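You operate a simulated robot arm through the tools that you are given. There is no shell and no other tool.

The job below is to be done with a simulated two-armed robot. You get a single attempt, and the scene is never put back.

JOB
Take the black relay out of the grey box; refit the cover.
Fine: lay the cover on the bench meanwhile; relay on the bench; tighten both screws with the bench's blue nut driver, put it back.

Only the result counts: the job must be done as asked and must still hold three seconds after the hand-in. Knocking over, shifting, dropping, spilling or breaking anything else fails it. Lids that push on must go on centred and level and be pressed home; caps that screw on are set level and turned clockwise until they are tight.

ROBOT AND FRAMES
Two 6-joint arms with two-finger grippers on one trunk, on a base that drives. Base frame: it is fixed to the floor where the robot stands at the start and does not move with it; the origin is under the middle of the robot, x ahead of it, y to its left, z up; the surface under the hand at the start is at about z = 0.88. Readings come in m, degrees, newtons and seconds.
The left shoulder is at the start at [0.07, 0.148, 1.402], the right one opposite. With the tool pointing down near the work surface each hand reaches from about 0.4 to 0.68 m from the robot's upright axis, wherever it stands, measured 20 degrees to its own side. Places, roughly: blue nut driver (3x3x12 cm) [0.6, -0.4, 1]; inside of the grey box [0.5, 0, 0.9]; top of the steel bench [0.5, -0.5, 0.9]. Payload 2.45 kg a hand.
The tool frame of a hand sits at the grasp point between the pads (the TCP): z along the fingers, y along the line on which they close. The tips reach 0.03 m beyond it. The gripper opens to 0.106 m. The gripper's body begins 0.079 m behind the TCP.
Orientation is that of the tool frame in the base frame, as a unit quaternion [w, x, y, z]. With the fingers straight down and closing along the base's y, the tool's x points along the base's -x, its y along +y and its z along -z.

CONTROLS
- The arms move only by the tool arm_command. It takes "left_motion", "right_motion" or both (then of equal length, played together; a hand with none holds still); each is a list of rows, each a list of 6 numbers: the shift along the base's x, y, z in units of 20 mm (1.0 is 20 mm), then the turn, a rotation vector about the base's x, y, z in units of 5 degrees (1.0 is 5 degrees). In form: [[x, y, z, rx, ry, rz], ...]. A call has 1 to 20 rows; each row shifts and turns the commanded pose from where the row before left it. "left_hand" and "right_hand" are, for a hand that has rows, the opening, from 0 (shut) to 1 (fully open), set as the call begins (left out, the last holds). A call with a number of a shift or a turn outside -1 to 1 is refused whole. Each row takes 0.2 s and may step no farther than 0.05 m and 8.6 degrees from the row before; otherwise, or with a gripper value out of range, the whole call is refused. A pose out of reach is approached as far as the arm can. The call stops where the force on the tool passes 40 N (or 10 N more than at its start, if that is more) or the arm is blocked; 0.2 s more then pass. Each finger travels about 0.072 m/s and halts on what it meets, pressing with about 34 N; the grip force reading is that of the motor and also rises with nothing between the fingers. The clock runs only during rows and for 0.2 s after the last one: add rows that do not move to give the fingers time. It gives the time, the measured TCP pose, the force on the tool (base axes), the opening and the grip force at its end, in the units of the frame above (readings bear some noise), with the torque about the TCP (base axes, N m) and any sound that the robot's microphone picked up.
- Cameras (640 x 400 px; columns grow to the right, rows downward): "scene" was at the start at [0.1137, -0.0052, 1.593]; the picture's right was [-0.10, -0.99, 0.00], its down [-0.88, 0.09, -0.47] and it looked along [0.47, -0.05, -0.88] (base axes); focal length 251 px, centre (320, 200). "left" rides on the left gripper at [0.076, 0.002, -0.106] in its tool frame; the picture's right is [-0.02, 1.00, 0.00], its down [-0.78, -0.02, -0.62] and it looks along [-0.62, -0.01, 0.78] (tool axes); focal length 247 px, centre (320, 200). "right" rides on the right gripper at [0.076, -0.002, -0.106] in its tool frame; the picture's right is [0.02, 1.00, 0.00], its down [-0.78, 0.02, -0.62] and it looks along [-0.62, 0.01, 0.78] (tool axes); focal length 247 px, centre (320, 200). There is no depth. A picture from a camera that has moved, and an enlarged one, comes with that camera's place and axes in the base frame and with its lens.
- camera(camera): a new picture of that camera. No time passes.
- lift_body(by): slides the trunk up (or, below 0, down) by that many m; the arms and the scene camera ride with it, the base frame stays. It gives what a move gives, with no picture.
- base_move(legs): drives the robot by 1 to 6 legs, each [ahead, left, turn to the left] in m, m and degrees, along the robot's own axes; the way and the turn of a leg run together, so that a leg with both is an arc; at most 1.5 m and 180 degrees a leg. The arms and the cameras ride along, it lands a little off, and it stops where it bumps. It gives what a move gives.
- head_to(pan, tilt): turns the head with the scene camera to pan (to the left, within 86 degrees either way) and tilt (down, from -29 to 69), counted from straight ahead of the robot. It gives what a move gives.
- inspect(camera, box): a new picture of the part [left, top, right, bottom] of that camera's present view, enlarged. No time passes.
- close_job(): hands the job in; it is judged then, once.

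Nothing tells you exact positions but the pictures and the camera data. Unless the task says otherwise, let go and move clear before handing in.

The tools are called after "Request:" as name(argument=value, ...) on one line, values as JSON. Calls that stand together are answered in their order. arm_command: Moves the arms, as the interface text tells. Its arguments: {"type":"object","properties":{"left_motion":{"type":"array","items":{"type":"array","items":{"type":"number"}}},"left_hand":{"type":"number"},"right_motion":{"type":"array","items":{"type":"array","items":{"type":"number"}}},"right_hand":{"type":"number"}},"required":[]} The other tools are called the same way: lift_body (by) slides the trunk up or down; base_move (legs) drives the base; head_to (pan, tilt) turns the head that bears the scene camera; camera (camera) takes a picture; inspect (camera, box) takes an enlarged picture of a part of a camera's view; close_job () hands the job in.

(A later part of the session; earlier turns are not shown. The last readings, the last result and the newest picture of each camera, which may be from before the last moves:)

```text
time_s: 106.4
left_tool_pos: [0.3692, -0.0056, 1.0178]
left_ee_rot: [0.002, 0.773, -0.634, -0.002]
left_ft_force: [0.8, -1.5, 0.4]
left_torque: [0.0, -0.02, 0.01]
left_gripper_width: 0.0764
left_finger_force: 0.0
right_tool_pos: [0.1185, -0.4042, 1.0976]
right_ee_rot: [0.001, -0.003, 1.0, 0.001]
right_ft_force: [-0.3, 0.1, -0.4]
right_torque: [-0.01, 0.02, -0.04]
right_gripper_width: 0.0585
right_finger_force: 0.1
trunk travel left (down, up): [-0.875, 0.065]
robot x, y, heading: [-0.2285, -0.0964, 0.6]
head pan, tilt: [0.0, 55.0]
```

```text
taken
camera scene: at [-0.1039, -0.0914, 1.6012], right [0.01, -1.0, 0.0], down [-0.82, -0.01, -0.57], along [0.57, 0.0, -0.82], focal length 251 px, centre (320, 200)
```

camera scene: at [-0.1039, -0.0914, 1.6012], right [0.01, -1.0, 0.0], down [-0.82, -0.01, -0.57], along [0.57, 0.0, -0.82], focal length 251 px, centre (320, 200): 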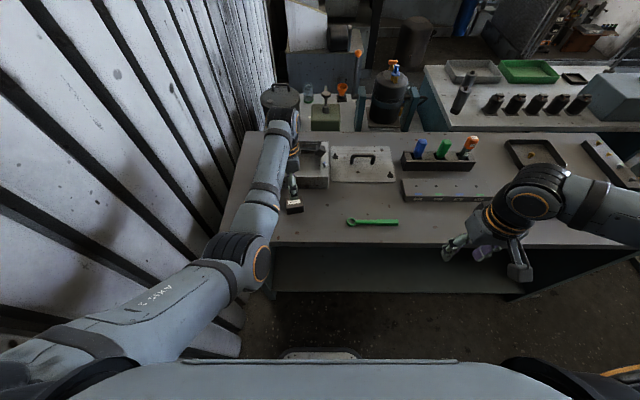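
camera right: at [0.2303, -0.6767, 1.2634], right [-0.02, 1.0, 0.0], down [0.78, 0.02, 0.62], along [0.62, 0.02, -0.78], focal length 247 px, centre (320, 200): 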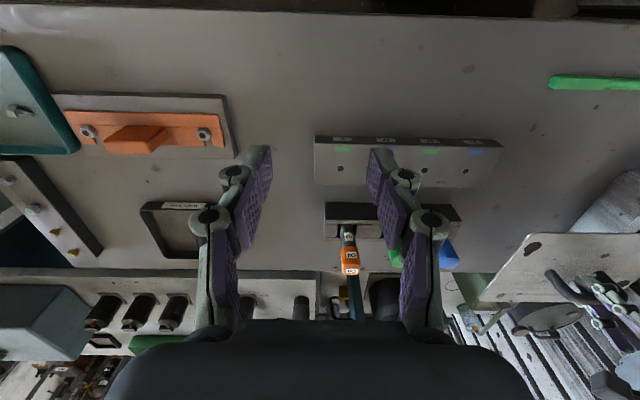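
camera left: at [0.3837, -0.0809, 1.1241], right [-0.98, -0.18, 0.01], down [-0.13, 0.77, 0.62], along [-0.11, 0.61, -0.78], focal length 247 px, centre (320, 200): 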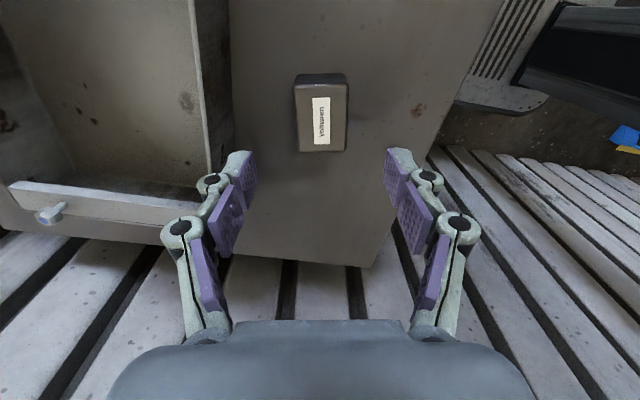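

The relay is settled on the bench in front of the box. Next I'll fetch the cover: drive right, then forward, undoing the extra hand yaw on the way.

Request:
base_move(legs=[[0, -0.255, -0.5], [0.228, 0, 0]])

Request:
arm_command(left_motion=[[-0.4, 0, 0.2, 0, 0, -0.7], [-0.4, 0, 0.2, 0, 0, -0.7], [-0.4, 0, 0.1, 0, 0, -0.7], [0, 0, 0, 0, 0, 0], [0, 0, 0, 0, 0, 0]], left_hand=0.6)

Request:
camera(camera="left")

Request:
camera(camera="scene")

```text
time_s: 109.6
left_tool_pos: [0.5932, -0.2669, 1.0202]
left_ee_rot: [0.001, 0.77, -0.638, -0.002]
left_ft_force: [-0.1, -0.4, -0.1]
left_torque: [-0.02, 0.01, 0.03]
left_gripper_width: 0.0762
left_finger_force: 0.1
right_tool_pos: [0.3382, -0.663, 1.0963]
right_ee_rot: [0.002, 0.0, 1.0, 0.001]
right_ft_force: [0.8, 0.0, 1.0]
right_torque: [-0.01, 0.0, 0.0]
right_gripper_width: 0.0583
right_finger_force: 0.1
trunk travel left (down, up): [-0.875, 0.065]
robot x, y, heading: [0.0012, -0.3495, 0.0]
head pan, tilt: [0.0, 55.0]
```

```text
time_s: 110.8
left_tool_pos: [0.572, -0.2625, 1.0288]
left_ee_rot: [0.0, 0.709, -0.705, -0.003]
left_ft_force: [-0.3, 0.0, -0.5]
left_torque: [0.02, -0.02, 0.04]
left_gripper_width: 0.0636
left_finger_force: 0.0
right_tool_pos: [0.3395, -0.6621, 1.0967]
right_ee_rot: [0.001, 0.001, 1.0, 0.002]
right_ft_force: [0.0, -1.0, -1.0]
right_torque: [0.0, -0.03, 0.0]
right_gripper_width: 0.0583
right_finger_force: 0.0
trunk travel left (down, up): [-0.875, 0.065]
robot x, y, heading: [0.0022, -0.3507, 0.2]
head pan, tilt: [0.0, 55.0]
```

```text
taken
camera left: at [0.5719, -0.3404, 1.1345], right [-1.0, 0.01, 0.0], down [0.01, 0.78, 0.63], along [0.01, 0.63, -0.78], focal length 247 px, centre (320, 200)
```

left: 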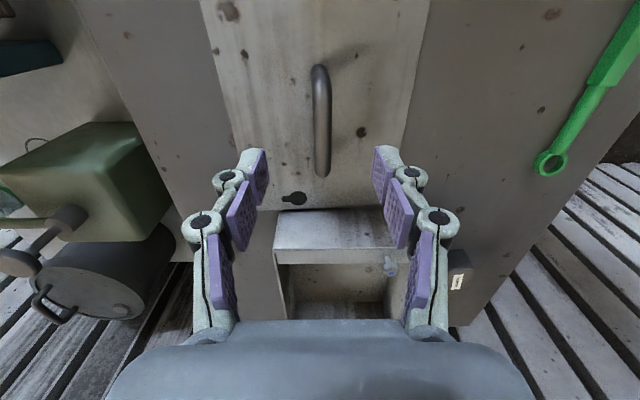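

```text
taken
camera scene: at [0.1208, -0.3482, 1.6013], right [0.0, -1.0, 0.0], down [-0.82, 0.0, -0.57], along [0.57, 0.0, -0.82], focal length 251 px, centre (320, 200)
```

scene: 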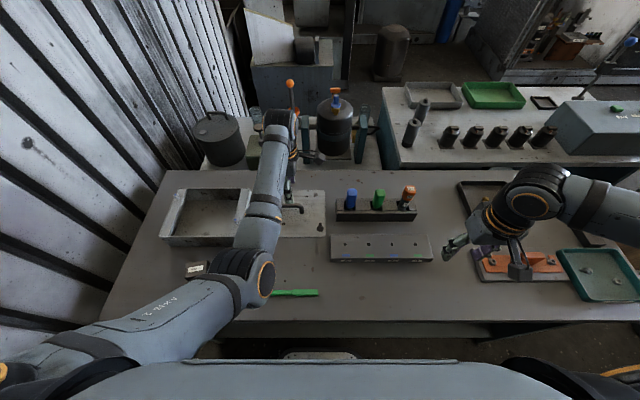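

Request:
inspect(camera="left", box=[240, 40, 400, 200])

Request:
inspect(camera="scene", box=[150, 170, 350, 310])

```text
2.50 times, centred on (320, 120) of left
camera zoom: at [0.5719, -0.3404, 1.1345], right [-1.0, 0.01, 0.0], down [0.01, 0.78, 0.63], along [0.01, 0.63, -0.78], focal length 617 px, centre (320, 400)
```

zoom: 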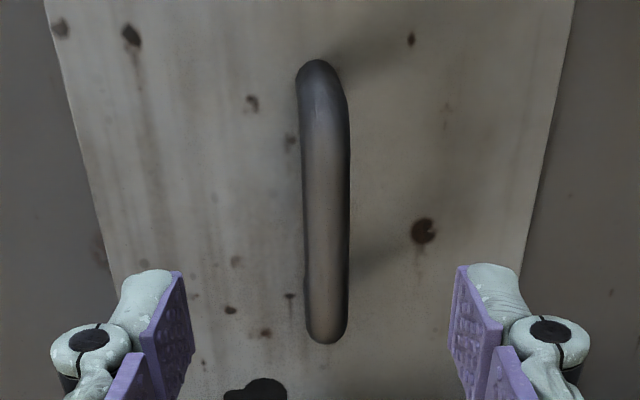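

```text
2.86 times, centred on (250, 240) of scene
camera zoom: at [0.1208, -0.3482, 1.6013], right [0.0, -1.0, 0.0], down [-0.82, 0.0, -0.57], along [0.57, 0.0, -0.82], focal length 718 px, centre (520, 86)
```

zoom: 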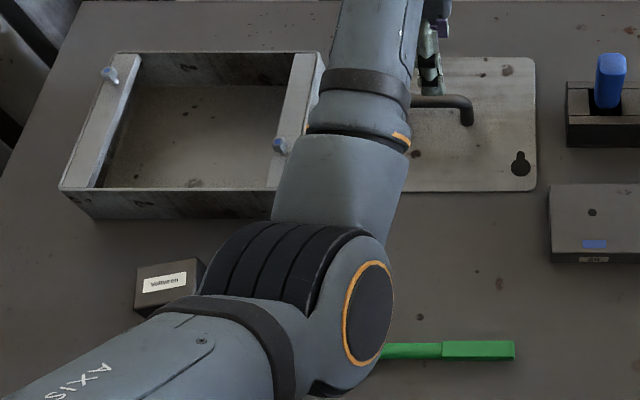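

The handle is at x ≈ 0.571, centred near y = -0.251. I'll line up and descend over it.

Request:
arm_command(left_motion=[[-0.03, 0.55, -0.3, 0, 0, 0], [0, 0, -0.8, 0, 0, 0], [0, 0, -0.8, 0, 0, 0], [0, 0, -0.8, 0, 0, 0], [0, 0, -0.8, 0, 0, 0], [0, 0, -0.8, 0, 0, 0], [0, 0, -0.8, 0, 0, 0], [0, 0, 0, 0, 0, 0]])

Request:
inspect(camera="left", box=[220, 70, 420, 260])

```text
time_s: 112.6
left_tool_pos: [0.5702, -0.2556, 0.9263]
left_ee_rot: [0.001, 0.708, -0.706, -0.003]
left_ft_force: [0.1, -0.1, 0.3]
left_torque: [-0.01, 0.04, -0.01]
left_gripper_width: 0.0637
left_finger_force: 0.1
right_tool_pos: [0.3406, -0.664, 1.0973]
right_ee_rot: [0.001, 0.0, 1.0, 0.0]
right_ft_force: [-0.3, -0.3, 0.6]
right_torque: [-0.02, -0.01, -0.01]
right_gripper_width: 0.0584
right_finger_force: 0.1
trunk travel left (down, up): [-0.875, 0.065]
robot x, y, heading: [0.001, -0.3513, 0.1]
head pan, tilt: [0.0, 55.0]
```

```text
2.11 times, centred on (320, 165) of left
camera zoom: at [0.5703, -0.3324, 1.032], right [-1.0, 0.02, 0.01], down [0.02, 0.78, 0.62], along [0.01, 0.62, -0.78], focal length 520 px, centre (320, 274)
```

zoom: 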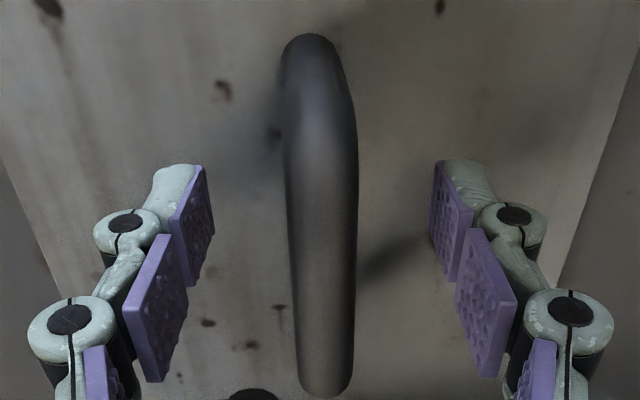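

Request:
arm_command(left_motion=[[0.03, 0.26, 0, 0, 0, 0], [0, 0, 0, 0, 0, 0]])

Request:
arm_command(left_motion=[[0, 0, 0, 0, 0, 0], [0, 0, 0, 0, 0, 0], [0, 0, 0, 0, 0, 0], [0, 0, 0, 0, 0, 0], [0, 0, 0, 0, 0, 0]], left_hand=0)

```text
time_s: 113.2
left_tool_pos: [0.571, -0.2495, 0.9253]
left_ee_rot: [0.001, 0.709, -0.706, -0.002]
left_ft_force: [-0.6, 0.3, -0.8]
left_torque: [-0.02, 0.0, 0.02]
left_gripper_width: 0.0635
left_finger_force: 0.1
right_tool_pos: [0.3407, -0.6641, 1.0979]
right_ee_rot: [0.001, 0.001, 1.0, 0.001]
right_ft_force: [-0.3, 0.3, -0.1]
right_torque: [-0.02, -0.02, 0.02]
right_gripper_width: 0.0583
right_finger_force: 0.0
trunk travel left (down, up): [-0.875, 0.065]
robot x, y, heading: [-0.0026, -0.3471, -0.1]
head pan, tilt: [0.0, 55.0]
```

```text
time_s: 114.4
left_tool_pos: [0.5717, -0.2494, 0.9254]
left_ee_rot: [0.002, 0.708, -0.706, -0.004]
left_ft_force: [0.3, -0.1, 0.0]
left_torque: [0.01, 0.01, -0.02]
left_gripper_width: 0.0137
left_finger_force: 34.2
right_tool_pos: [0.3404, -0.6635, 1.0955]
right_ee_rot: [0.002, 0.001, 1.0, 0.0]
right_ft_force: [-0.6, 0.3, 0.0]
right_torque: [-0.04, -0.03, -0.03]
right_gripper_width: 0.0584
right_finger_force: 0.1
trunk travel left (down, up): [-0.875, 0.065]
robot x, y, heading: [0.0003, -0.3504, -0.1]
head pan, tilt: [0.0, 55.0]
```

The cover is gripped again. I'll lift it with the arm to about 1.03 and raise the trunk 3 cm for extra clearance over the screws.

Request:
arm_command(left_motion=[[0, 0, 0.4, 0, 0, 0], [0, 0, 0.8, 0, 0, 0], [0, 0, 0.8, 0, 0, 0], [0, 0, 0.8, 0, 0, 0], [0, 0, 0.8, 0, 0, 0], [0, 0, 0.8, 0, 0, 0], [0, 0, 0.8, 0, 0, 0], [0, 0, 0, 0, 0, 0]])

Request:
lift_body(by=0.03)

Request:
camera(camera="scene")

```text
time_s: 116.2
left_tool_pos: [0.5715, -0.2516, 1.0284]
left_ee_rot: [0.002, 0.708, -0.706, -0.004]
left_ft_force: [0.5, -0.1, -2.2]
left_torque: [-0.01, -0.03, -0.01]
left_gripper_width: 0.0137
left_finger_force: 34.0
right_tool_pos: [0.3394, -0.6633, 1.0964]
right_ee_rot: [0.001, 0.0, 1.0, 0.001]
right_ft_force: [-0.7, 0.2, 0.7]
right_torque: [0.01, 0.01, 0.04]
right_gripper_width: 0.0584
right_finger_force: 0.0
trunk travel left (down, up): [-0.875, 0.065]
robot x, y, heading: [-0.0003, -0.3484, -0.2]
head pan, tilt: [0.0, 55.0]
```

```text
time_s: 116.9
left_tool_pos: [0.5718, -0.2518, 1.0588]
left_ee_rot: [0.002, 0.708, -0.707, -0.003]
left_ft_force: [0.1, -0.1, -2.1]
left_torque: [-0.02, -0.03, -0.01]
left_gripper_width: 0.0137
left_finger_force: 33.6
right_tool_pos: [0.34, -0.6632, 1.1268]
right_ee_rot: [0.001, 0.001, 1.0, 0.001]
right_ft_force: [1.3, 1.5, -0.7]
right_torque: [-0.01, 0.0, 0.0]
right_gripper_width: 0.0583
right_finger_force: 0.0
trunk travel left (down, up): [-0.905, 0.035]
robot x, y, heading: [-0.0006, -0.3451, -0.3]
head pan, tilt: [0.0, 55.0]
```

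```text
taken
camera scene: at [0.1218, -0.348, 1.6313], right [0.0, -1.0, 0.0], down [-0.82, 0.0, -0.57], along [0.57, 0.0, -0.82], focal length 251 px, centre (320, 200)
```

scene: 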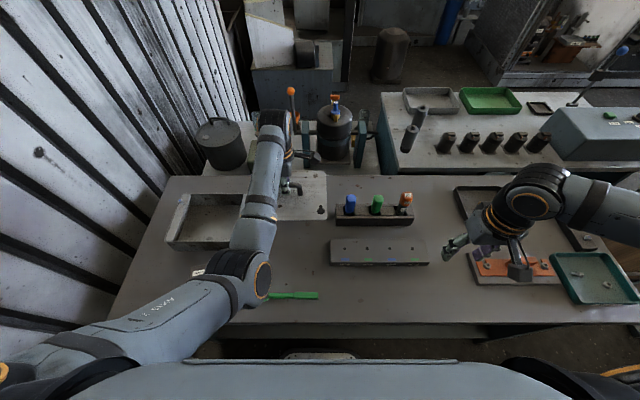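

Now I'll drive left to bring the cover over the box, aiming for the lift-off point at TCP ≈ [0.562, -0.002].

Request:
base_move(legs=[[-0.009, 0.25, 0]])

Request:
arm_command(left_motion=[[0, 0, 0, 0, 0, 0], [0, 0, 0, 0, 0, 0], [0, 0, 0, 0, 0, 0], [0, 0, 0, 0, 0, 0], [0, 0, 0, 0, 0, 0]])

Request:
camera(camera="scene")

Request:
camera(camera="right")

Request:
camera(camera="left")

```text
time_s: 118.8
left_tool_pos: [0.5645, -0.0081, 1.0597]
left_ee_rot: [0.001, 0.708, -0.706, -0.004]
left_ft_force: [-0.6, -0.4, -2.0]
left_torque: [0.04, 0.02, -0.04]
left_gripper_width: 0.0135
left_finger_force: 34.4
right_tool_pos: [0.3313, -0.4186, 1.1251]
right_ee_rot: [0.001, 0.002, 1.0, 0.002]
right_ft_force: [0.2, 0.2, 0.0]
right_torque: [0.06, 0.01, -0.02]
right_gripper_width: 0.0583
right_finger_force: 0.0
trunk travel left (down, up): [-0.905, 0.035]
robot x, y, heading: [-0.0092, -0.1025, -0.2]
head pan, tilt: [0.0, 55.0]
```

```text
time_s: 120.0
left_tool_pos: [0.5631, -0.0049, 1.0586]
left_ee_rot: [0.002, 0.709, -0.705, -0.003]
left_ft_force: [0.2, -0.5, -2.2]
left_torque: [-0.03, 0.0, 0.0]
left_gripper_width: 0.0136
left_finger_force: 33.9
right_tool_pos: [0.3316, -0.4169, 1.1272]
right_ee_rot: [0.001, 0.002, 1.0, 0.002]
right_ft_force: [0.3, 0.1, -0.7]
right_torque: [-0.01, 0.01, 0.01]
right_gripper_width: 0.0582
right_finger_force: 0.1
trunk travel left (down, up): [-0.905, 0.035]
robot x, y, heading: [-0.0101, -0.1019, 0.1]
head pan, tilt: [0.0, 55.0]
```

```text
taken
camera scene: at [0.1133, -0.101, 1.6312], right [0.0, -1.0, 0.0], down [-0.82, 0.0, -0.57], along [0.57, 0.0, -0.82], focal length 251 px, centre (320, 200)
```

scene: 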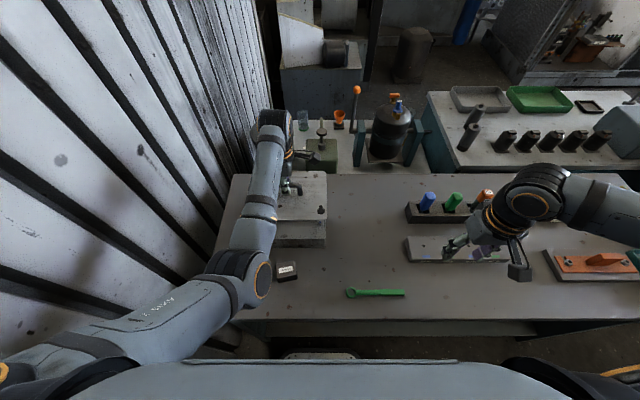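

```text
taken
camera right: at [0.2538, -0.418, 1.2334], right [-0.02, 1.0, 0.0], down [0.78, 0.01, 0.62], along [0.62, 0.01, -0.78], focal length 247 px, centre (320, 200)
```

right: 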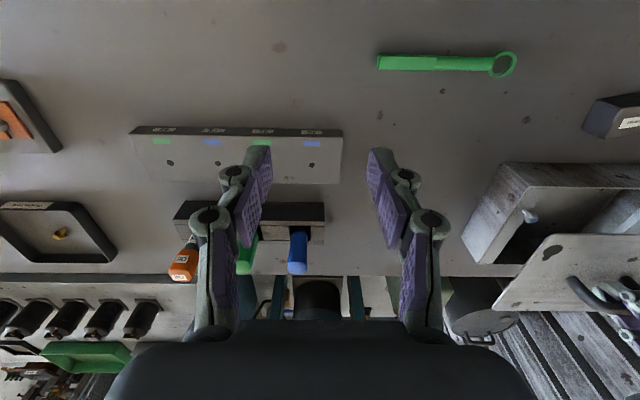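

```text
taken
camera left: at [0.5632, -0.0823, 1.1647], right [-1.0, 0.02, 0.01], down [0.02, 0.78, 0.62], along [0.01, 0.62, -0.78], focal length 247 px, centre (320, 200)
```

left: 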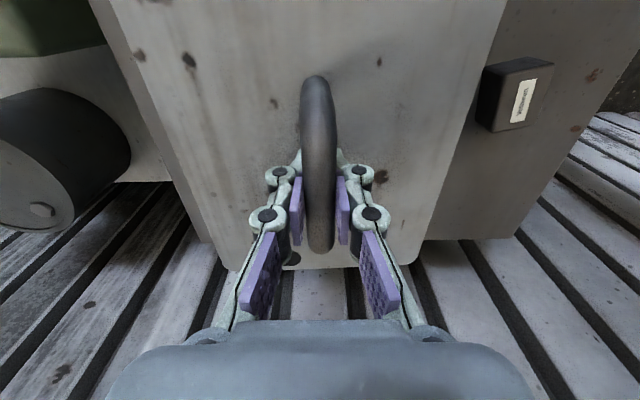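

Request:
arm_command(left_motion=[[-0.03, 0.13, -0.3, 0, 0, 0], [0, 0, -0.5, 0, 0, 0], [0, 0, 0, 0, 0, 0]])

Request:
inspect(camera="scene", box=[240, 165, 340, 255])

Request:
inspect(camera="right", box=[450, 150, 640, 320])

```text
time_s: 120.8
left_tool_pos: [0.5619, -0.0022, 1.0421]
left_ee_rot: [0.002, 0.708, -0.706, -0.003]
left_ft_force: [0.1, 0.4, -1.8]
left_torque: [-0.03, -0.01, 0.01]
left_gripper_width: 0.0136
left_finger_force: 34.1
right_tool_pos: [0.3318, -0.4154, 1.1269]
right_ee_rot: [0.001, 0.001, 1.0, 0.001]
right_ft_force: [0.0, -0.8, 0.1]
right_torque: [0.0, -0.01, -0.01]
right_gripper_width: 0.0584
right_finger_force: 0.1
trunk travel left (down, up): [-0.905, 0.035]
robot x, y, heading: [-0.0099, -0.0989, -0.1]
head pan, tilt: [0.0, 55.0]
```

```text
4.44 times, centred on (290, 210) of scene
camera zoom: at [0.1132, -0.1002, 1.6312], right [0.0, -1.0, 0.0], down [-0.82, 0.0, -0.57], along [0.57, 0.0, -0.82], focal length 1116 px, centre (453, 156)
```

zoom: 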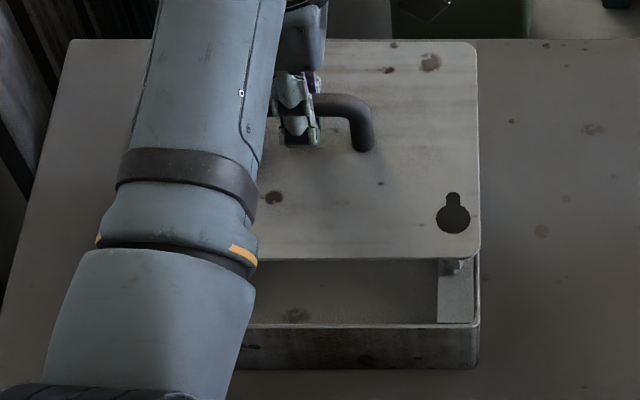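

```text
2.35 times, centred on (545, 235) of right
camera zoom: at [0.2537, -0.4174, 1.2336], right [-0.02, 1.0, 0.0], down [0.78, 0.01, 0.62], along [0.62, 0.01, -0.78], focal length 581 px, centre (-209, 118)
```

zoom: 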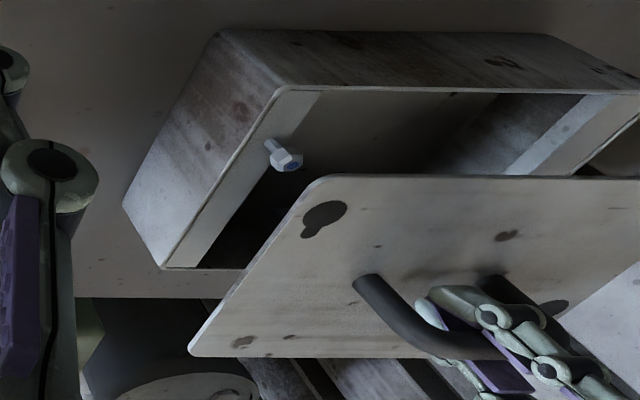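

The cover is nearly in register. I'll shift it 1.5 mm in -x and lower to just above the screw heads for a closer look.

Request:
arm_command(left_motion=[[-0.08, 0, -0.3, 0, 0, 0], [0, 0, -0.4, 0, 0, 0], [0, 0, 0, 0, 0, 0]])

Request:
inspect(camera="scene", box=[320, 200, 360, 235])

Request:
inspect(camera="right", box=[500, 180, 600, 260])

Request:
camera(camera="left")

```text
time_s: 121.5
left_tool_pos: [0.5608, -0.0023, 1.0286]
left_ee_rot: [0.002, 0.709, -0.705, -0.003]
left_ft_force: [-0.3, -0.7, -1.5]
left_torque: [-0.04, 0.01, -0.01]
left_gripper_width: 0.0137
left_finger_force: 34.3
right_tool_pos: [0.3317, -0.416, 1.1266]
right_ee_rot: [0.002, 0.002, 1.0, 0.001]
right_ft_force: [0.4, 0.3, -1.1]
right_torque: [0.01, -0.01, -0.01]
right_gripper_width: 0.0582
right_finger_force: 0.0
trunk travel left (down, up): [-0.905, 0.035]
robot x, y, heading: [-0.0095, -0.1029, -0.1]
head pan, tilt: [0.0, 55.0]
```

```text
11.43 times, centred on (340, 218) of scene
camera zoom: at [0.1133, -0.1002, 1.6312], right [0.0, -1.0, 0.0], down [-0.82, 0.0, -0.57], along [0.57, 0.0, -0.82], focal length 2871 px, centre (91, 0)
```

zoom: 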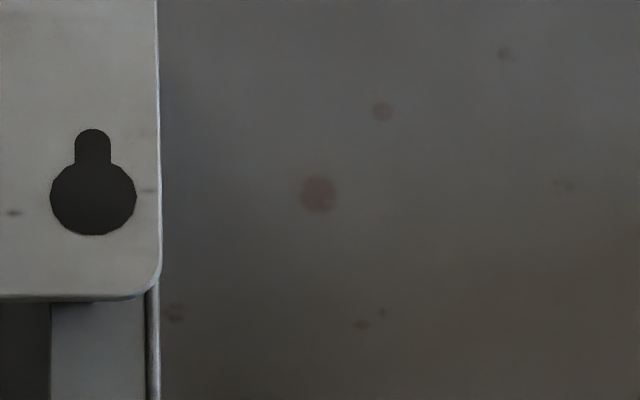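

```text
5.00 times, centred on (550, 220) of right
camera zoom: at [0.2538, -0.4173, 1.2336], right [-0.02, 1.0, 0.0], down [0.78, 0.01, 0.62], along [0.62, 0.01, -0.78], focal length 1235 px, centre (-830, 100)
```

zoom: 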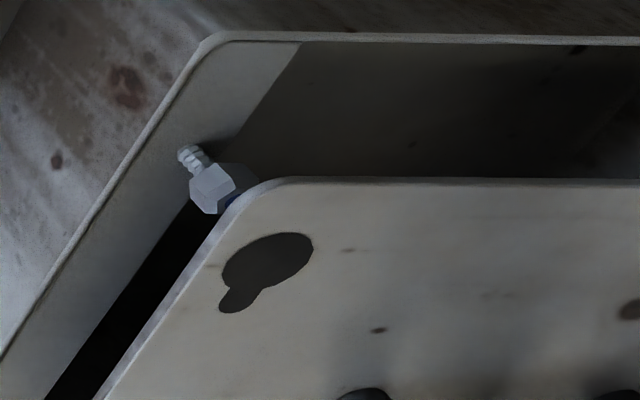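

```text
taken
camera left: at [0.5607, -0.0792, 1.134], right [-1.0, 0.02, 0.01], down [0.02, 0.78, 0.62], along [0.01, 0.62, -0.78], focal length 247 px, centre (320, 200)
```

left: 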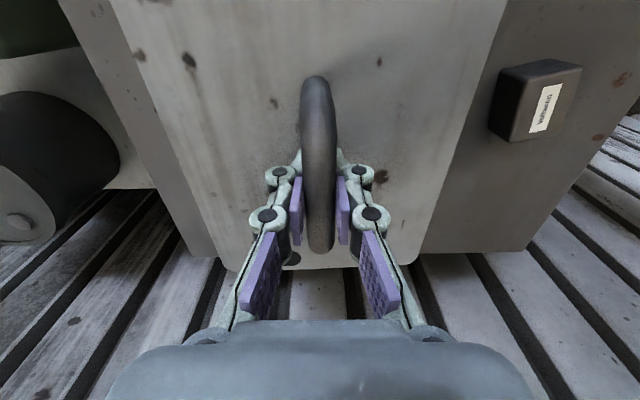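

It matches the lift-off pose to about a millimetre. I'll lower the cover over the screw heads slowly, watching the force.

Request:
arm_command(left_motion=[[0, 0, -0.25, 0, 0, 0], [0, 0, -0.25, 0, 0, 0], [0, 0, -0.25, 0, 0, 0], [0, 0, -0.25, 0, 0, 0], [0, 0, -0.25, 0, 0, 0], [0, 0, 0, 0, 0, 0]])

Request:
inspect(camera="scene", box=[320, 200, 360, 235])

Request:
inspect(camera="right", box=[500, 170, 640, 280])

```text
time_s: 123.0
left_tool_pos: [0.5608, -0.0014, 1.0033]
left_ee_rot: [0.001, 0.708, -0.706, -0.003]
left_ft_force: [0.3, -0.4, -1.8]
left_torque: [-0.02, -0.02, 0.01]
left_gripper_width: 0.0136
left_finger_force: 34.7
right_tool_pos: [0.3306, -0.416, 1.1267]
right_ee_rot: [0.0, 0.002, 1.0, 0.001]
right_ft_force: [0.9, 0.0, 0.4]
right_torque: [0.0, 0.03, -0.02]
right_gripper_width: 0.0582
right_finger_force: 0.0
trunk travel left (down, up): [-0.905, 0.035]
robot x, y, heading: [-0.0083, -0.1016, -0.2]
head pan, tilt: [0.0, 55.0]
```

```text
11.43 times, centred on (340, 218) of scene
camera zoom: at [0.1132, -0.1002, 1.6312], right [0.0, -1.0, 0.0], down [-0.82, 0.0, -0.57], along [0.57, 0.0, -0.82], focal length 2871 px, centre (91, 0)
```

zoom: 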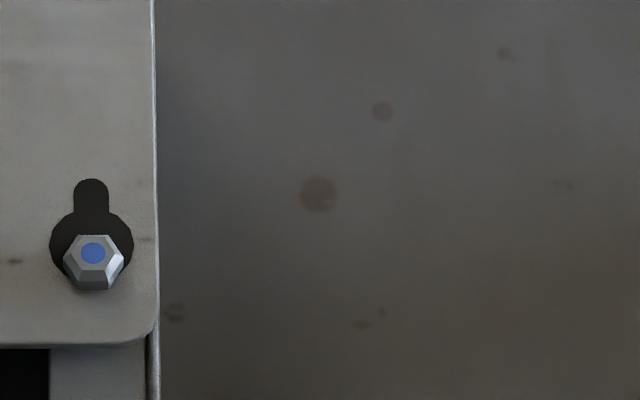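

```text
3.64 times, centred on (570, 225) of right
camera zoom: at [0.2537, -0.4174, 1.2336], right [-0.02, 1.0, 0.0], down [0.78, 0.01, 0.62], along [0.62, 0.01, -0.78], focal length 898 px, centre (-589, 109)
```

zoom: 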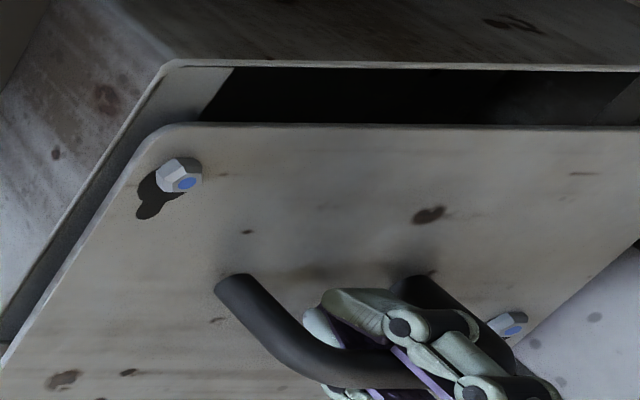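

Both heads come up through the big holes. I'll lower to the same 2 mm slide height used for removal.

Request:
arm_command(left_motion=[[0, 0, -0.2, 0, 0, 0], [0, 0, -0.2, 0, 0, 0], [0, 0, -0.06, 0, 0, 0], [0, 0, 0, 0, 0, 0]])

Request:
inspect(camera="scene", box=[320, 200, 360, 235])

Request:
inspect(camera="right", box=[500, 170, 600, 240])

```text
time_s: 124.0
left_tool_pos: [0.5609, -0.0025, 0.9935]
left_ee_rot: [0.001, 0.708, -0.706, -0.004]
left_ft_force: [0.1, -0.4, -1.7]
left_torque: [0.0, -0.01, 0.03]
left_gripper_width: 0.0136
left_finger_force: 34.2
right_tool_pos: [0.3315, -0.4157, 1.1263]
right_ee_rot: [0.001, 0.002, 1.0, 0.0]
right_ft_force: [-0.8, -0.4, -0.4]
right_torque: [-0.01, -0.01, 0.03]
right_gripper_width: 0.0583
right_finger_force: 0.0
trunk travel left (down, up): [-0.905, 0.035]
robot x, y, heading: [-0.0092, -0.1023, 0.0]
head pan, tilt: [0.0, 55.0]
```

```text
11.43 times, centred on (340, 218) of scene
camera zoom: at [0.1133, -0.1002, 1.6312], right [0.0, -1.0, 0.0], down [-0.82, 0.0, -0.57], along [0.57, 0.0, -0.82], focal length 2871 px, centre (91, 0)
```

zoom: 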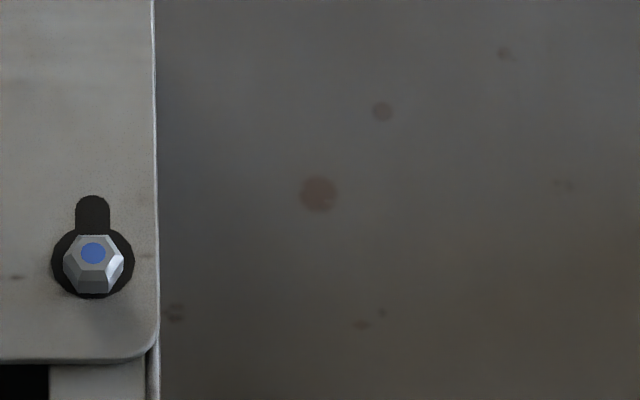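

```text
5.71 times, centred on (550, 205) of right
camera zoom: at [0.2538, -0.4174, 1.2336], right [-0.02, 1.0, 0.0], down [0.78, 0.01, 0.62], along [0.62, 0.01, -0.78], focal length 1411 px, centre (-994, 171)
```

zoom: 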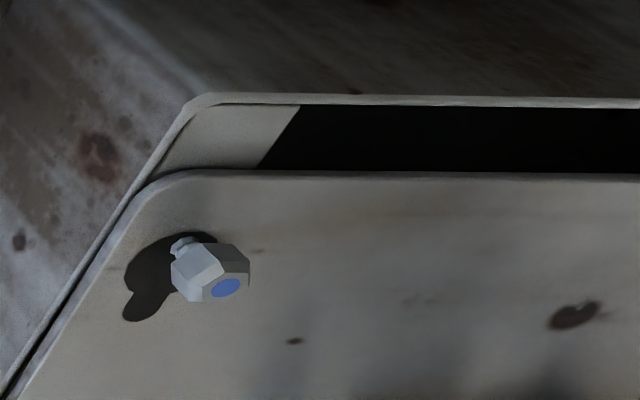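

Centred. Now I'll slide the cover 20 mm back toward me so the narrow slots go under the heads.

Request:
arm_command(left_motion=[[-0.25, 0, 0, 0, 0, 0], [-0.25, 0, 0, 0, 0, 0], [-0.25, 0, 0, 0, 0, 0], [-0.25, 0, 0, 0, 0, 0], [0, 0, 0, 0, 0, 0]])

Request:
inspect(camera="scene", box=[240, 165, 360, 265])

Request:
inspect(camera="right", box=[480, 150, 640, 270])

```text
time_s: 125.2
left_tool_pos: [0.5454, 0.0034, 0.998]
left_ee_rot: [-0.003, 0.71, -0.704, -0.003]
left_ft_force: [0.2, 0.7, -2.0]
left_torque: [0.02, 0.0, -0.01]
left_gripper_width: 0.0136
left_finger_force: 34.3
right_tool_pos: [0.3309, -0.4159, 1.1265]
right_ee_rot: [0.001, 0.002, 1.0, 0.0]
right_ft_force: [-0.3, -0.6, -0.5]
right_torque: [0.0, -0.02, 0.02]
right_gripper_width: 0.0583
right_finger_force: 0.1
trunk travel left (down, up): [-0.905, 0.035]
robot x, y, heading: [-0.0087, -0.1046, -0.3]
head pan, tilt: [0.0, 55.0]
```

```text
4.00 times, centred on (300, 215) of scene
camera zoom: at [0.1133, -0.1003, 1.6312], right [0.0, -1.0, 0.0], down [-0.82, 0.0, -0.57], along [0.57, 0.0, -0.82], focal length 1005 px, centre (400, 140)
```

zoom: 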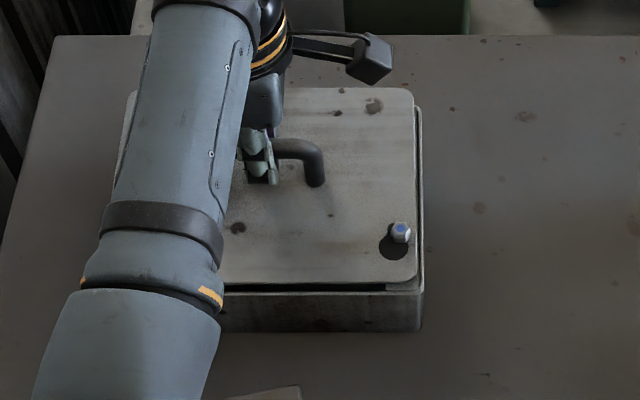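

```text
3.33 times, centred on (560, 210) of right
camera zoom: at [0.2538, -0.4174, 1.2336], right [-0.02, 1.0, 0.0], down [0.78, 0.01, 0.62], along [0.62, 0.01, -0.78], focal length 823 px, centre (-480, 167)
```

zoom: 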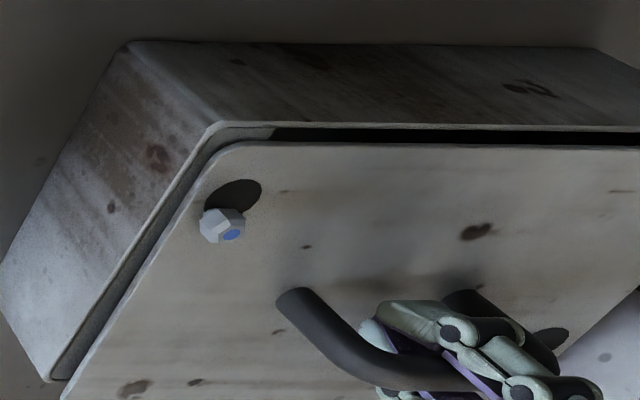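

Something is off: the hand was meant to end at [0.541, -0.002, 0.9935] but reads [0.545, +0.003, 0.998] with no contact force. That looks like the arm starting the same posture switch as before at close range. To protect the box I'll open the hand now, so the cover rests on the box whatever the arm does next.

Request:
arm_command(left_motion=[[0, 0, 0, 0, 0, 0]], left_hand=0.65)

Request:
inspect(camera="scene", box=[240, 165, 360, 265])

Request:
inspect(camera="right", box=[480, 150, 640, 270])

```text
time_s: 125.5
left_tool_pos: [0.5442, 0.0028, 0.9972]
left_ee_rot: [-0.003, 0.71, -0.705, -0.003]
left_ft_force: [-0.2, 0.4, 0.0]
left_torque: [0.02, -0.02, -0.01]
left_gripper_width: 0.0636
left_finger_force: 0.0
right_tool_pos: [0.3303, -0.4158, 1.1275]
right_ee_rot: [0.0, 0.002, 1.0, 0.0]
right_ft_force: [0.9, 0.4, -0.1]
right_torque: [0.01, -0.01, 0.0]
right_gripper_width: 0.0584
right_finger_force: 0.0
trunk travel left (down, up): [-0.905, 0.035]
robot x, y, heading: [-0.0092, -0.099, -0.2]
head pan, tilt: [0.0, 55.0]
```

```text
4.00 times, centred on (300, 215) of scene
camera zoom: at [0.1127, -0.1002, 1.6313], right [0.0, -1.0, 0.0], down [-0.82, 0.0, -0.57], along [0.57, 0.0, -0.82], focal length 1005 px, centre (400, 140)
```

zoom: 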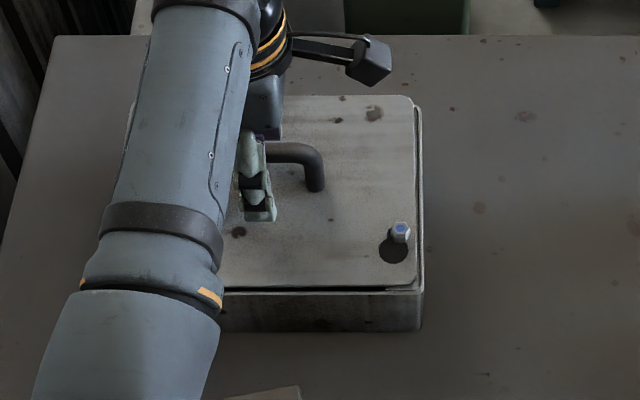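

```text
3.33 times, centred on (560, 210) of right
camera zoom: at [0.2533, -0.4174, 1.2338], right [-0.02, 1.0, 0.0], down [0.78, 0.01, 0.62], along [0.62, 0.01, -0.78], focal length 823 px, centre (-480, 167)
```

zoom: 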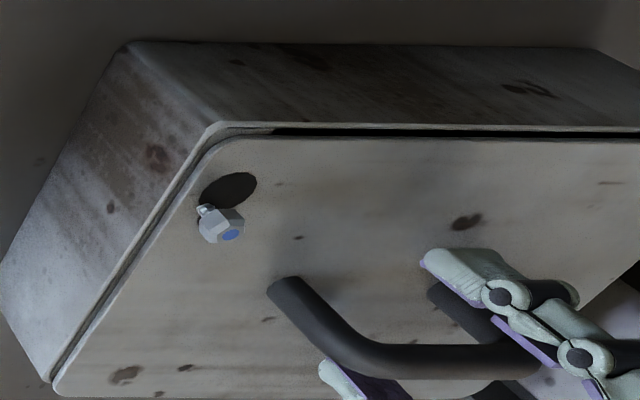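

The hand is static, so the arm is simply being held off at this close range (shoulder-to-wrist reach below about 0.49 m forward), and nothing ran away. The cover now rests on the box about 4 mm short of home. I'll rise clear, back the robot a few centimetres for better reach, and regrip.

Request:
arm_command(left_motion=[[0.2, 0.05, 0.4, 0, 0, 0], [0.2, 0.05, 0.8, 0, 0, 0], [0, 0, 0.8, 0, 0, 0], [0, 0, 0.8, 0, 0, 0], [0, 0, 0, 0, 0, 0]])

Request:
camera(camera="left")

Request:
head_to(pan=45, tilt=50)

Request:
camera(camera="scene")

```text
time_s: 126.8
left_tool_pos: [0.5492, 0.002, 1.0496]
left_ee_rot: [0.0, 0.709, -0.705, -0.003]
left_ft_force: [0.5, -0.7, -0.4]
left_torque: [0.01, -0.01, 0.0]
left_gripper_width: 0.0692
left_finger_force: 0.0
right_tool_pos: [0.3312, -0.4158, 1.1259]
right_ee_rot: [0.001, 0.002, 1.0, 0.0]
right_ft_force: [1.0, -0.3, 0.1]
right_torque: [-0.01, 0.02, -0.02]
right_gripper_width: 0.0584
right_finger_force: 0.1
trunk travel left (down, up): [-0.905, 0.035]
robot x, y, heading: [-0.0085, -0.1037, -0.1]
head pan, tilt: [0.0, 55.0]
```

```text
taken
camera left: at [0.5497, -0.0754, 1.156], right [-1.0, 0.02, 0.01], down [0.02, 0.78, 0.63], along [0.01, 0.63, -0.78], focal length 247 px, centre (320, 200)
```

left: 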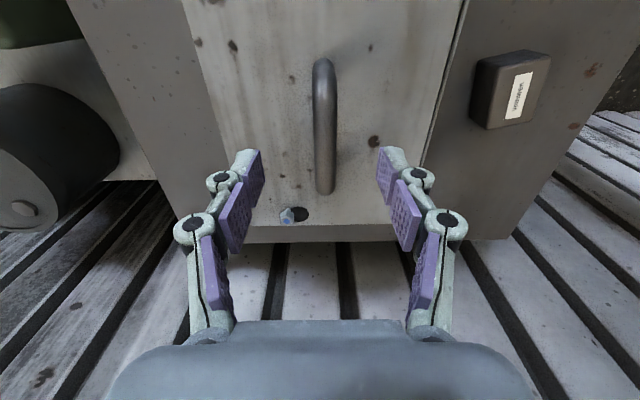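

```text
time_s: 127.9
left_tool_pos: [0.5492, 0.002, 1.0497]
left_ee_rot: [0.0, 0.709, -0.705, -0.004]
left_ft_force: [-0.8, 0.1, 0.8]
left_torque: [0.0, -0.02, 0.01]
left_gripper_width: 0.0689
left_finger_force: 0.1
right_tool_pos: [0.3321, -0.4154, 1.1258]
right_ee_rot: [0.001, 0.002, 1.0, 0.001]
right_ft_force: [0.1, -0.5, -0.3]
right_torque: [-0.01, 0.02, 0.02]
right_gripper_width: 0.0586
right_finger_force: 0.1
trunk travel left (down, up): [-0.905, 0.035]
robot x, y, heading: [-0.0068, -0.1039, -0.5]
head pan, tilt: [45.0, 50.0]
```

```text
taken
camera scene: at [0.0955, -0.0459, 1.6378], right [0.7, -0.71, 0.0], down [-0.54, -0.54, -0.64], along [0.46, 0.45, -0.77], focal length 251 px, centre (320, 200)
```

scene: 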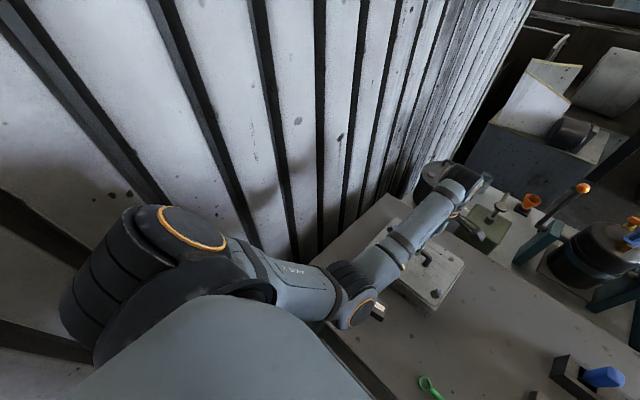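

Tracking is normal again with the hand farther out. I'll return the head and back the robot 4.5 cm, leaving the hand above the handle.

Request:
head_to(pan=0, tilt=55)

Request:
base_move(legs=[[-0.045, 0, 0.3]])

Request:
arm_command(left_motion=[[0.5, 0, 0, 0, 0, 0], [0.5, 0, 0, 0, 0, 0], [0.5, 0, 0, 0, 0, 0], [0.5, 0, 0, 0, 0, 0], [0, 0, 0, 0, 0, 0], [0, 0, 0, 0, 0, 0], [0, 0, 0, 0, 0, 0]])

Request:
camera(camera="left")

Request:
inspect(camera="scene", box=[230, 150, 360, 260])

```text
time_s: 129.0
left_tool_pos: [0.5501, 0.0022, 1.0496]
left_ee_rot: [0.0, 0.709, -0.705, -0.003]
left_ft_force: [0.5, -0.1, -1.0]
left_torque: [0.0, 0.01, -0.02]
left_gripper_width: 0.0689
left_finger_force: 0.1
right_tool_pos: [0.3305, -0.416, 1.1268]
right_ee_rot: [0.001, 0.002, 1.0, 0.001]
right_ft_force: [-1.2, 0.4, -1.2]
right_torque: [-0.02, 0.01, 0.01]
right_gripper_width: 0.0581
right_finger_force: 0.1
trunk travel left (down, up): [-0.905, 0.035]
robot x, y, heading: [-0.0078, -0.1029, -0.2]
head pan, tilt: [0.0, 55.0]
```

```text
time_s: 129.9
left_tool_pos: [0.5123, 0.0053, 1.0437]
left_ee_rot: [0.003, 0.711, -0.703, -0.007]
left_ft_force: [0.9, -0.3, -0.3]
left_torque: [-0.02, 0.11, -0.01]
left_gripper_width: 0.0687
left_finger_force: 0.0
right_tool_pos: [0.2959, -0.4152, 1.1226]
right_ee_rot: [-0.003, -0.001, 1.0, 0.001]
right_ft_force: [0.7, -0.4, -0.5]
right_torque: [0.01, 0.09, 0.01]
right_gripper_width: 0.0583
right_finger_force: 0.1
trunk travel left (down, up): [-0.905, 0.035]
robot x, y, heading: [-0.0514, -0.0986, 0.3]
head pan, tilt: [0.0, 55.0]
```

```text
time_s: 131.5
left_tool_pos: [0.5446, 0.0059, 1.0494]
left_ee_rot: [-0.001, 0.712, -0.703, -0.004]
left_ft_force: [-0.6, 0.2, 0.8]
left_torque: [0.02, 0.01, 0.02]
left_gripper_width: 0.0689
left_finger_force: 0.1
right_tool_pos: [0.2879, -0.4151, 1.1266]
right_ee_rot: [0.001, -0.001, 1.0, 0.001]
right_ft_force: [0.0, -0.2, 0.4]
right_torque: [0.0, -0.02, -0.02]
right_gripper_width: 0.0585
right_finger_force: 0.2
trunk travel left (down, up): [-0.905, 0.035]
robot x, y, heading: [-0.053, -0.1027, 0.2]
head pan, tilt: [0.0, 55.0]
```

```text
taken
camera left: at [0.5442, -0.0719, 1.1554], right [-1.0, 0.01, 0.01], down [0.01, 0.78, 0.63], along [0.0, 0.63, -0.78], focal length 247 px, centre (320, 200)
```

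left: 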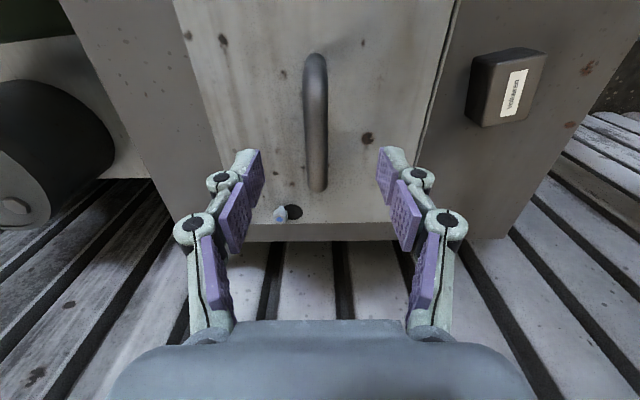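

```text
3.64 times, centred on (295, 205) of scene
camera zoom: at [0.0676, -0.0996, 1.6313], right [0.0, -1.0, 0.0], down [-0.82, 0.0, -0.57], along [0.57, 0.0, -0.82], focal length 913 px, centre (411, 182)
```

zoom: 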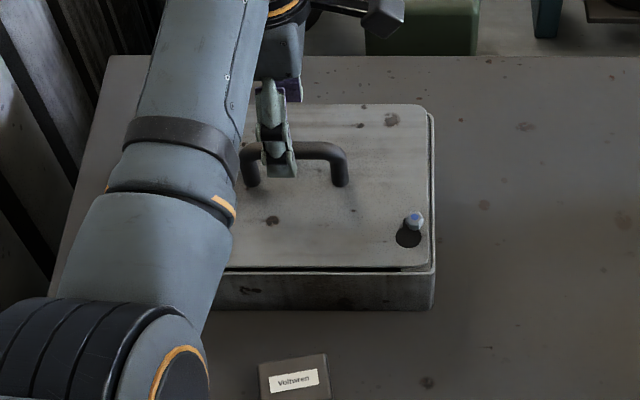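

Request:
inspect(camera="left", box=[240, 40, 400, 230])

Request:
inspect(camera="scene", box=[325, 170, 360, 235])

Request:
inspect(camera="right", box=[490, 150, 640, 280])

```text
2.11 times, centred on (320, 135) of left
camera zoom: at [0.5442, -0.0719, 1.1554], right [-1.0, 0.01, 0.01], down [0.01, 0.78, 0.63], along [0.0, 0.63, -0.78], focal length 520 px, centre (320, 337)
```

zoom: 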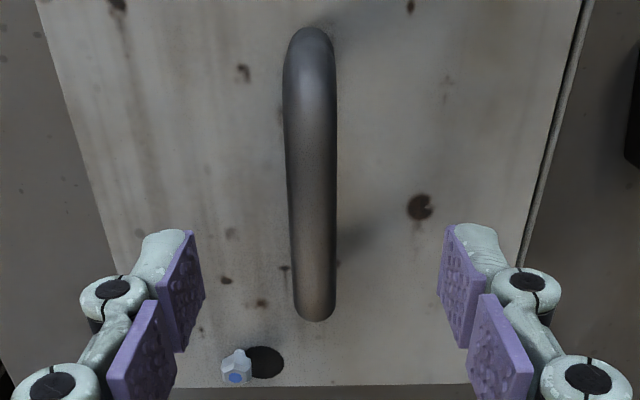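

```text
6.15 times, centred on (342, 202) of scene
camera zoom: at [0.0676, -0.0996, 1.6313], right [0.0, -1.0, 0.0], down [-0.82, 0.0, -0.57], along [0.57, 0.0, -0.82], focal length 1546 px, centre (182, 185)
```

zoom: 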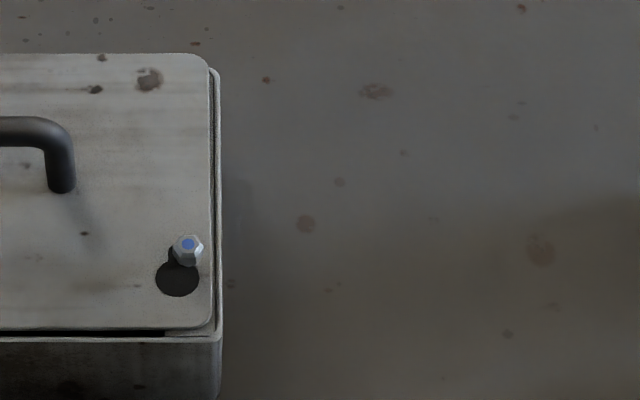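

```text
3.08 times, centred on (565, 215) of right
camera zoom: at [0.2102, -0.416, 1.2338], right [-0.02, 1.0, 0.0], down [0.78, 0.02, 0.62], along [0.62, 0.02, -0.78], focal length 760 px, centre (-434, 154)
```

zoom: 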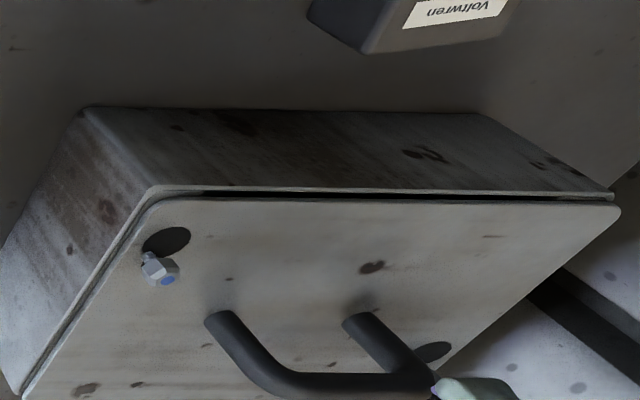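

The cover sits about 6 mm in +x and 4 mm in +y of home, and the box itself has not moved. I'll go down on the handle again at [0.546, 0.0015].

Request:
arm_command(left_motion=[[0.07, -0.2, -0.5, 0, 0, -0.06], [0, 0, -0.8, 0, 0, 0], [0, 0, -0.8, 0, 0, 0], [0, 0, -0.75, 0, 0, 0], [0, 0, 0, 0, 0, 0]])

Request:
inspect(camera="left", box=[200, 80, 440, 270])

```text
time_s: 132.7
left_tool_pos: [0.5446, 0.0025, 0.9926]
left_ee_rot: [0.001, 0.709, -0.705, -0.006]
left_ft_force: [-0.3, 0.7, 1.1]
left_torque: [-0.03, -0.02, 0.02]
left_gripper_width: 0.069
left_finger_force: 0.0
right_tool_pos: [0.2879, -0.4151, 1.1275]
right_ee_rot: [0.001, -0.001, 1.0, 0.001]
right_ft_force: [-0.7, 0.0, 0.5]
right_torque: [0.03, 0.0, -0.01]
right_gripper_width: 0.0582
right_finger_force: 0.1
trunk travel left (down, up): [-0.905, 0.035]
robot x, y, heading: [-0.0528, -0.1035, -0.2]
head pan, tilt: [0.0, 55.0]
```

```text
2.11 times, centred on (320, 175) of left
camera zoom: at [0.5453, -0.0754, 1.0987], right [-1.0, 0.02, 0.01], down [0.02, 0.78, 0.63], along [0.01, 0.63, -0.78], focal length 520 px, centre (320, 253)
```

zoom: 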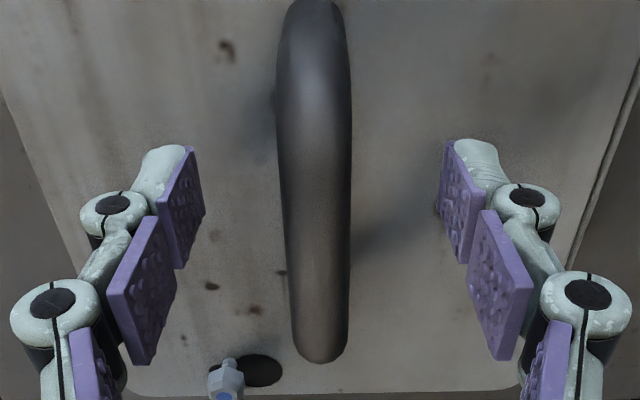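

Centred well enough; closing on the bar.

Request:
arm_command(left_motion=[[0, 0, 0, 0, 0, 0], [0, 0, 0, 0, 0, 0], [0, 0, 0, 0, 0, 0], [0, 0, 0, 0, 0, 0], [0, 0, 0, 0, 0, 0]], left_hand=0)

Request:
inspect(camera="right", box=[490, 150, 640, 280])

```text
time_s: 133.9
left_tool_pos: [0.5465, 0.0028, 0.9923]
left_ee_rot: [0.001, 0.708, -0.706, -0.004]
left_ft_force: [0.4, 0.6, -0.8]
left_torque: [-0.01, 0.01, -0.02]
left_gripper_width: 0.0139
left_finger_force: 33.9
right_tool_pos: [0.2892, -0.414, 1.1263]
right_ee_rot: [0.001, -0.001, 1.0, 0.0]
right_ft_force: [-0.1, -0.1, -0.6]
right_torque: [-0.01, 0.03, 0.0]
right_gripper_width: 0.0584
right_finger_force: 0.1
trunk travel left (down, up): [-0.905, 0.035]
robot x, y, heading: [-0.0557, -0.1045, 0.2]
head pan, tilt: [0.0, 55.0]
```

```text
3.08 times, centred on (565, 215) of right
camera zoom: at [0.2109, -0.416, 1.2336], right [-0.02, 1.0, 0.0], down [0.78, 0.02, 0.62], along [0.62, 0.02, -0.78], focal length 760 px, centre (-434, 154)
```

zoom: 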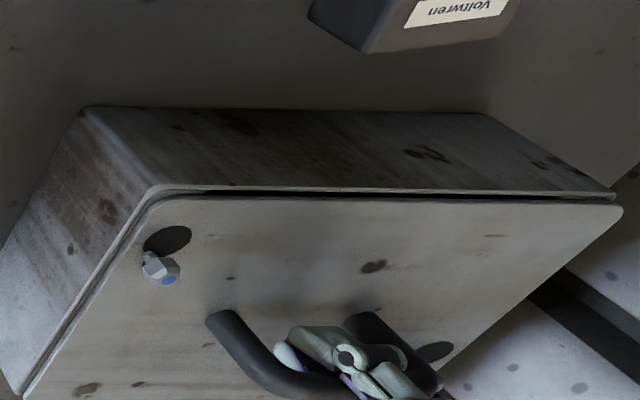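

Gripped. I'll lift 2 mm, move 4.8 mm in -y to centre the slots on the screws, then check.

Request:
arm_command(left_motion=[[0, 0, 0.1, 0, 0, 0], [0, -0.12, 0, 0, 0, 0], [0, -0.12, 0, 0, 0, 0], [0, 0, 0, 0, 0, 0]])

Request:
inspect(camera="right", box=[490, 150, 640, 280])

Request:
inspect(camera="scene", box=[325, 170, 360, 235])

```text
time_s: 134.9
left_tool_pos: [0.5466, -0.0039, 0.995]
left_ee_rot: [0.001, 0.709, -0.706, -0.005]
left_ft_force: [-0.3, -0.8, -0.3]
left_torque: [-0.01, 0.03, 0.04]
left_gripper_width: 0.0133
left_finger_force: 33.7
right_tool_pos: [0.2894, -0.4149, 1.127]
right_ee_rot: [0.001, -0.002, 1.0, 0.0]
right_ft_force: [0.1, 0.7, 0.1]
right_torque: [-0.01, 0.01, 0.02]
right_gripper_width: 0.0582
right_finger_force: 0.1
trunk travel left (down, up): [-0.905, 0.035]
robot x, y, heading: [-0.0537, -0.1, 0.0]
head pan, tilt: [0.0, 55.0]
```

```text
3.08 times, centred on (565, 215) of right
camera zoom: at [0.2111, -0.4159, 1.2336], right [-0.02, 1.0, 0.0], down [0.78, 0.02, 0.62], along [0.62, 0.02, -0.78], focal length 760 px, centre (-434, 154)
```

zoom: 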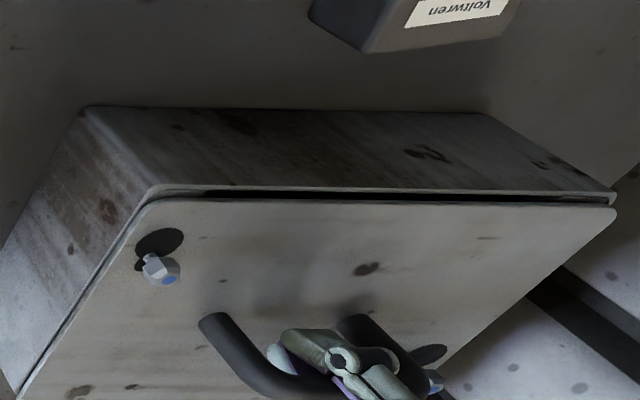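

```text
6.15 times, centred on (342, 202) of scene
camera zoom: at [0.0688, -0.0994, 1.6312], right [0.0, -1.0, 0.0], down [-0.82, 0.0, -0.57], along [0.57, 0.0, -0.82], focal length 1546 px, centre (182, 185)
```

zoom: 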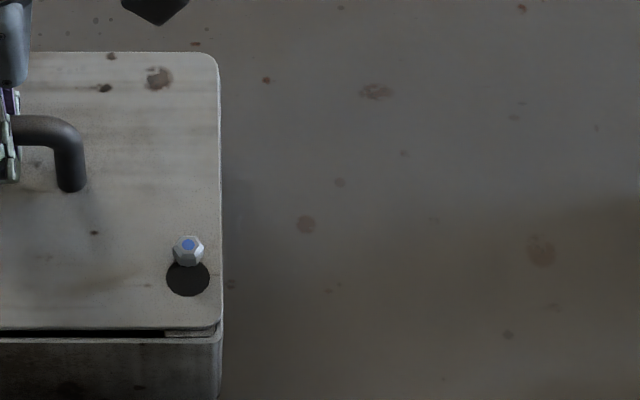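

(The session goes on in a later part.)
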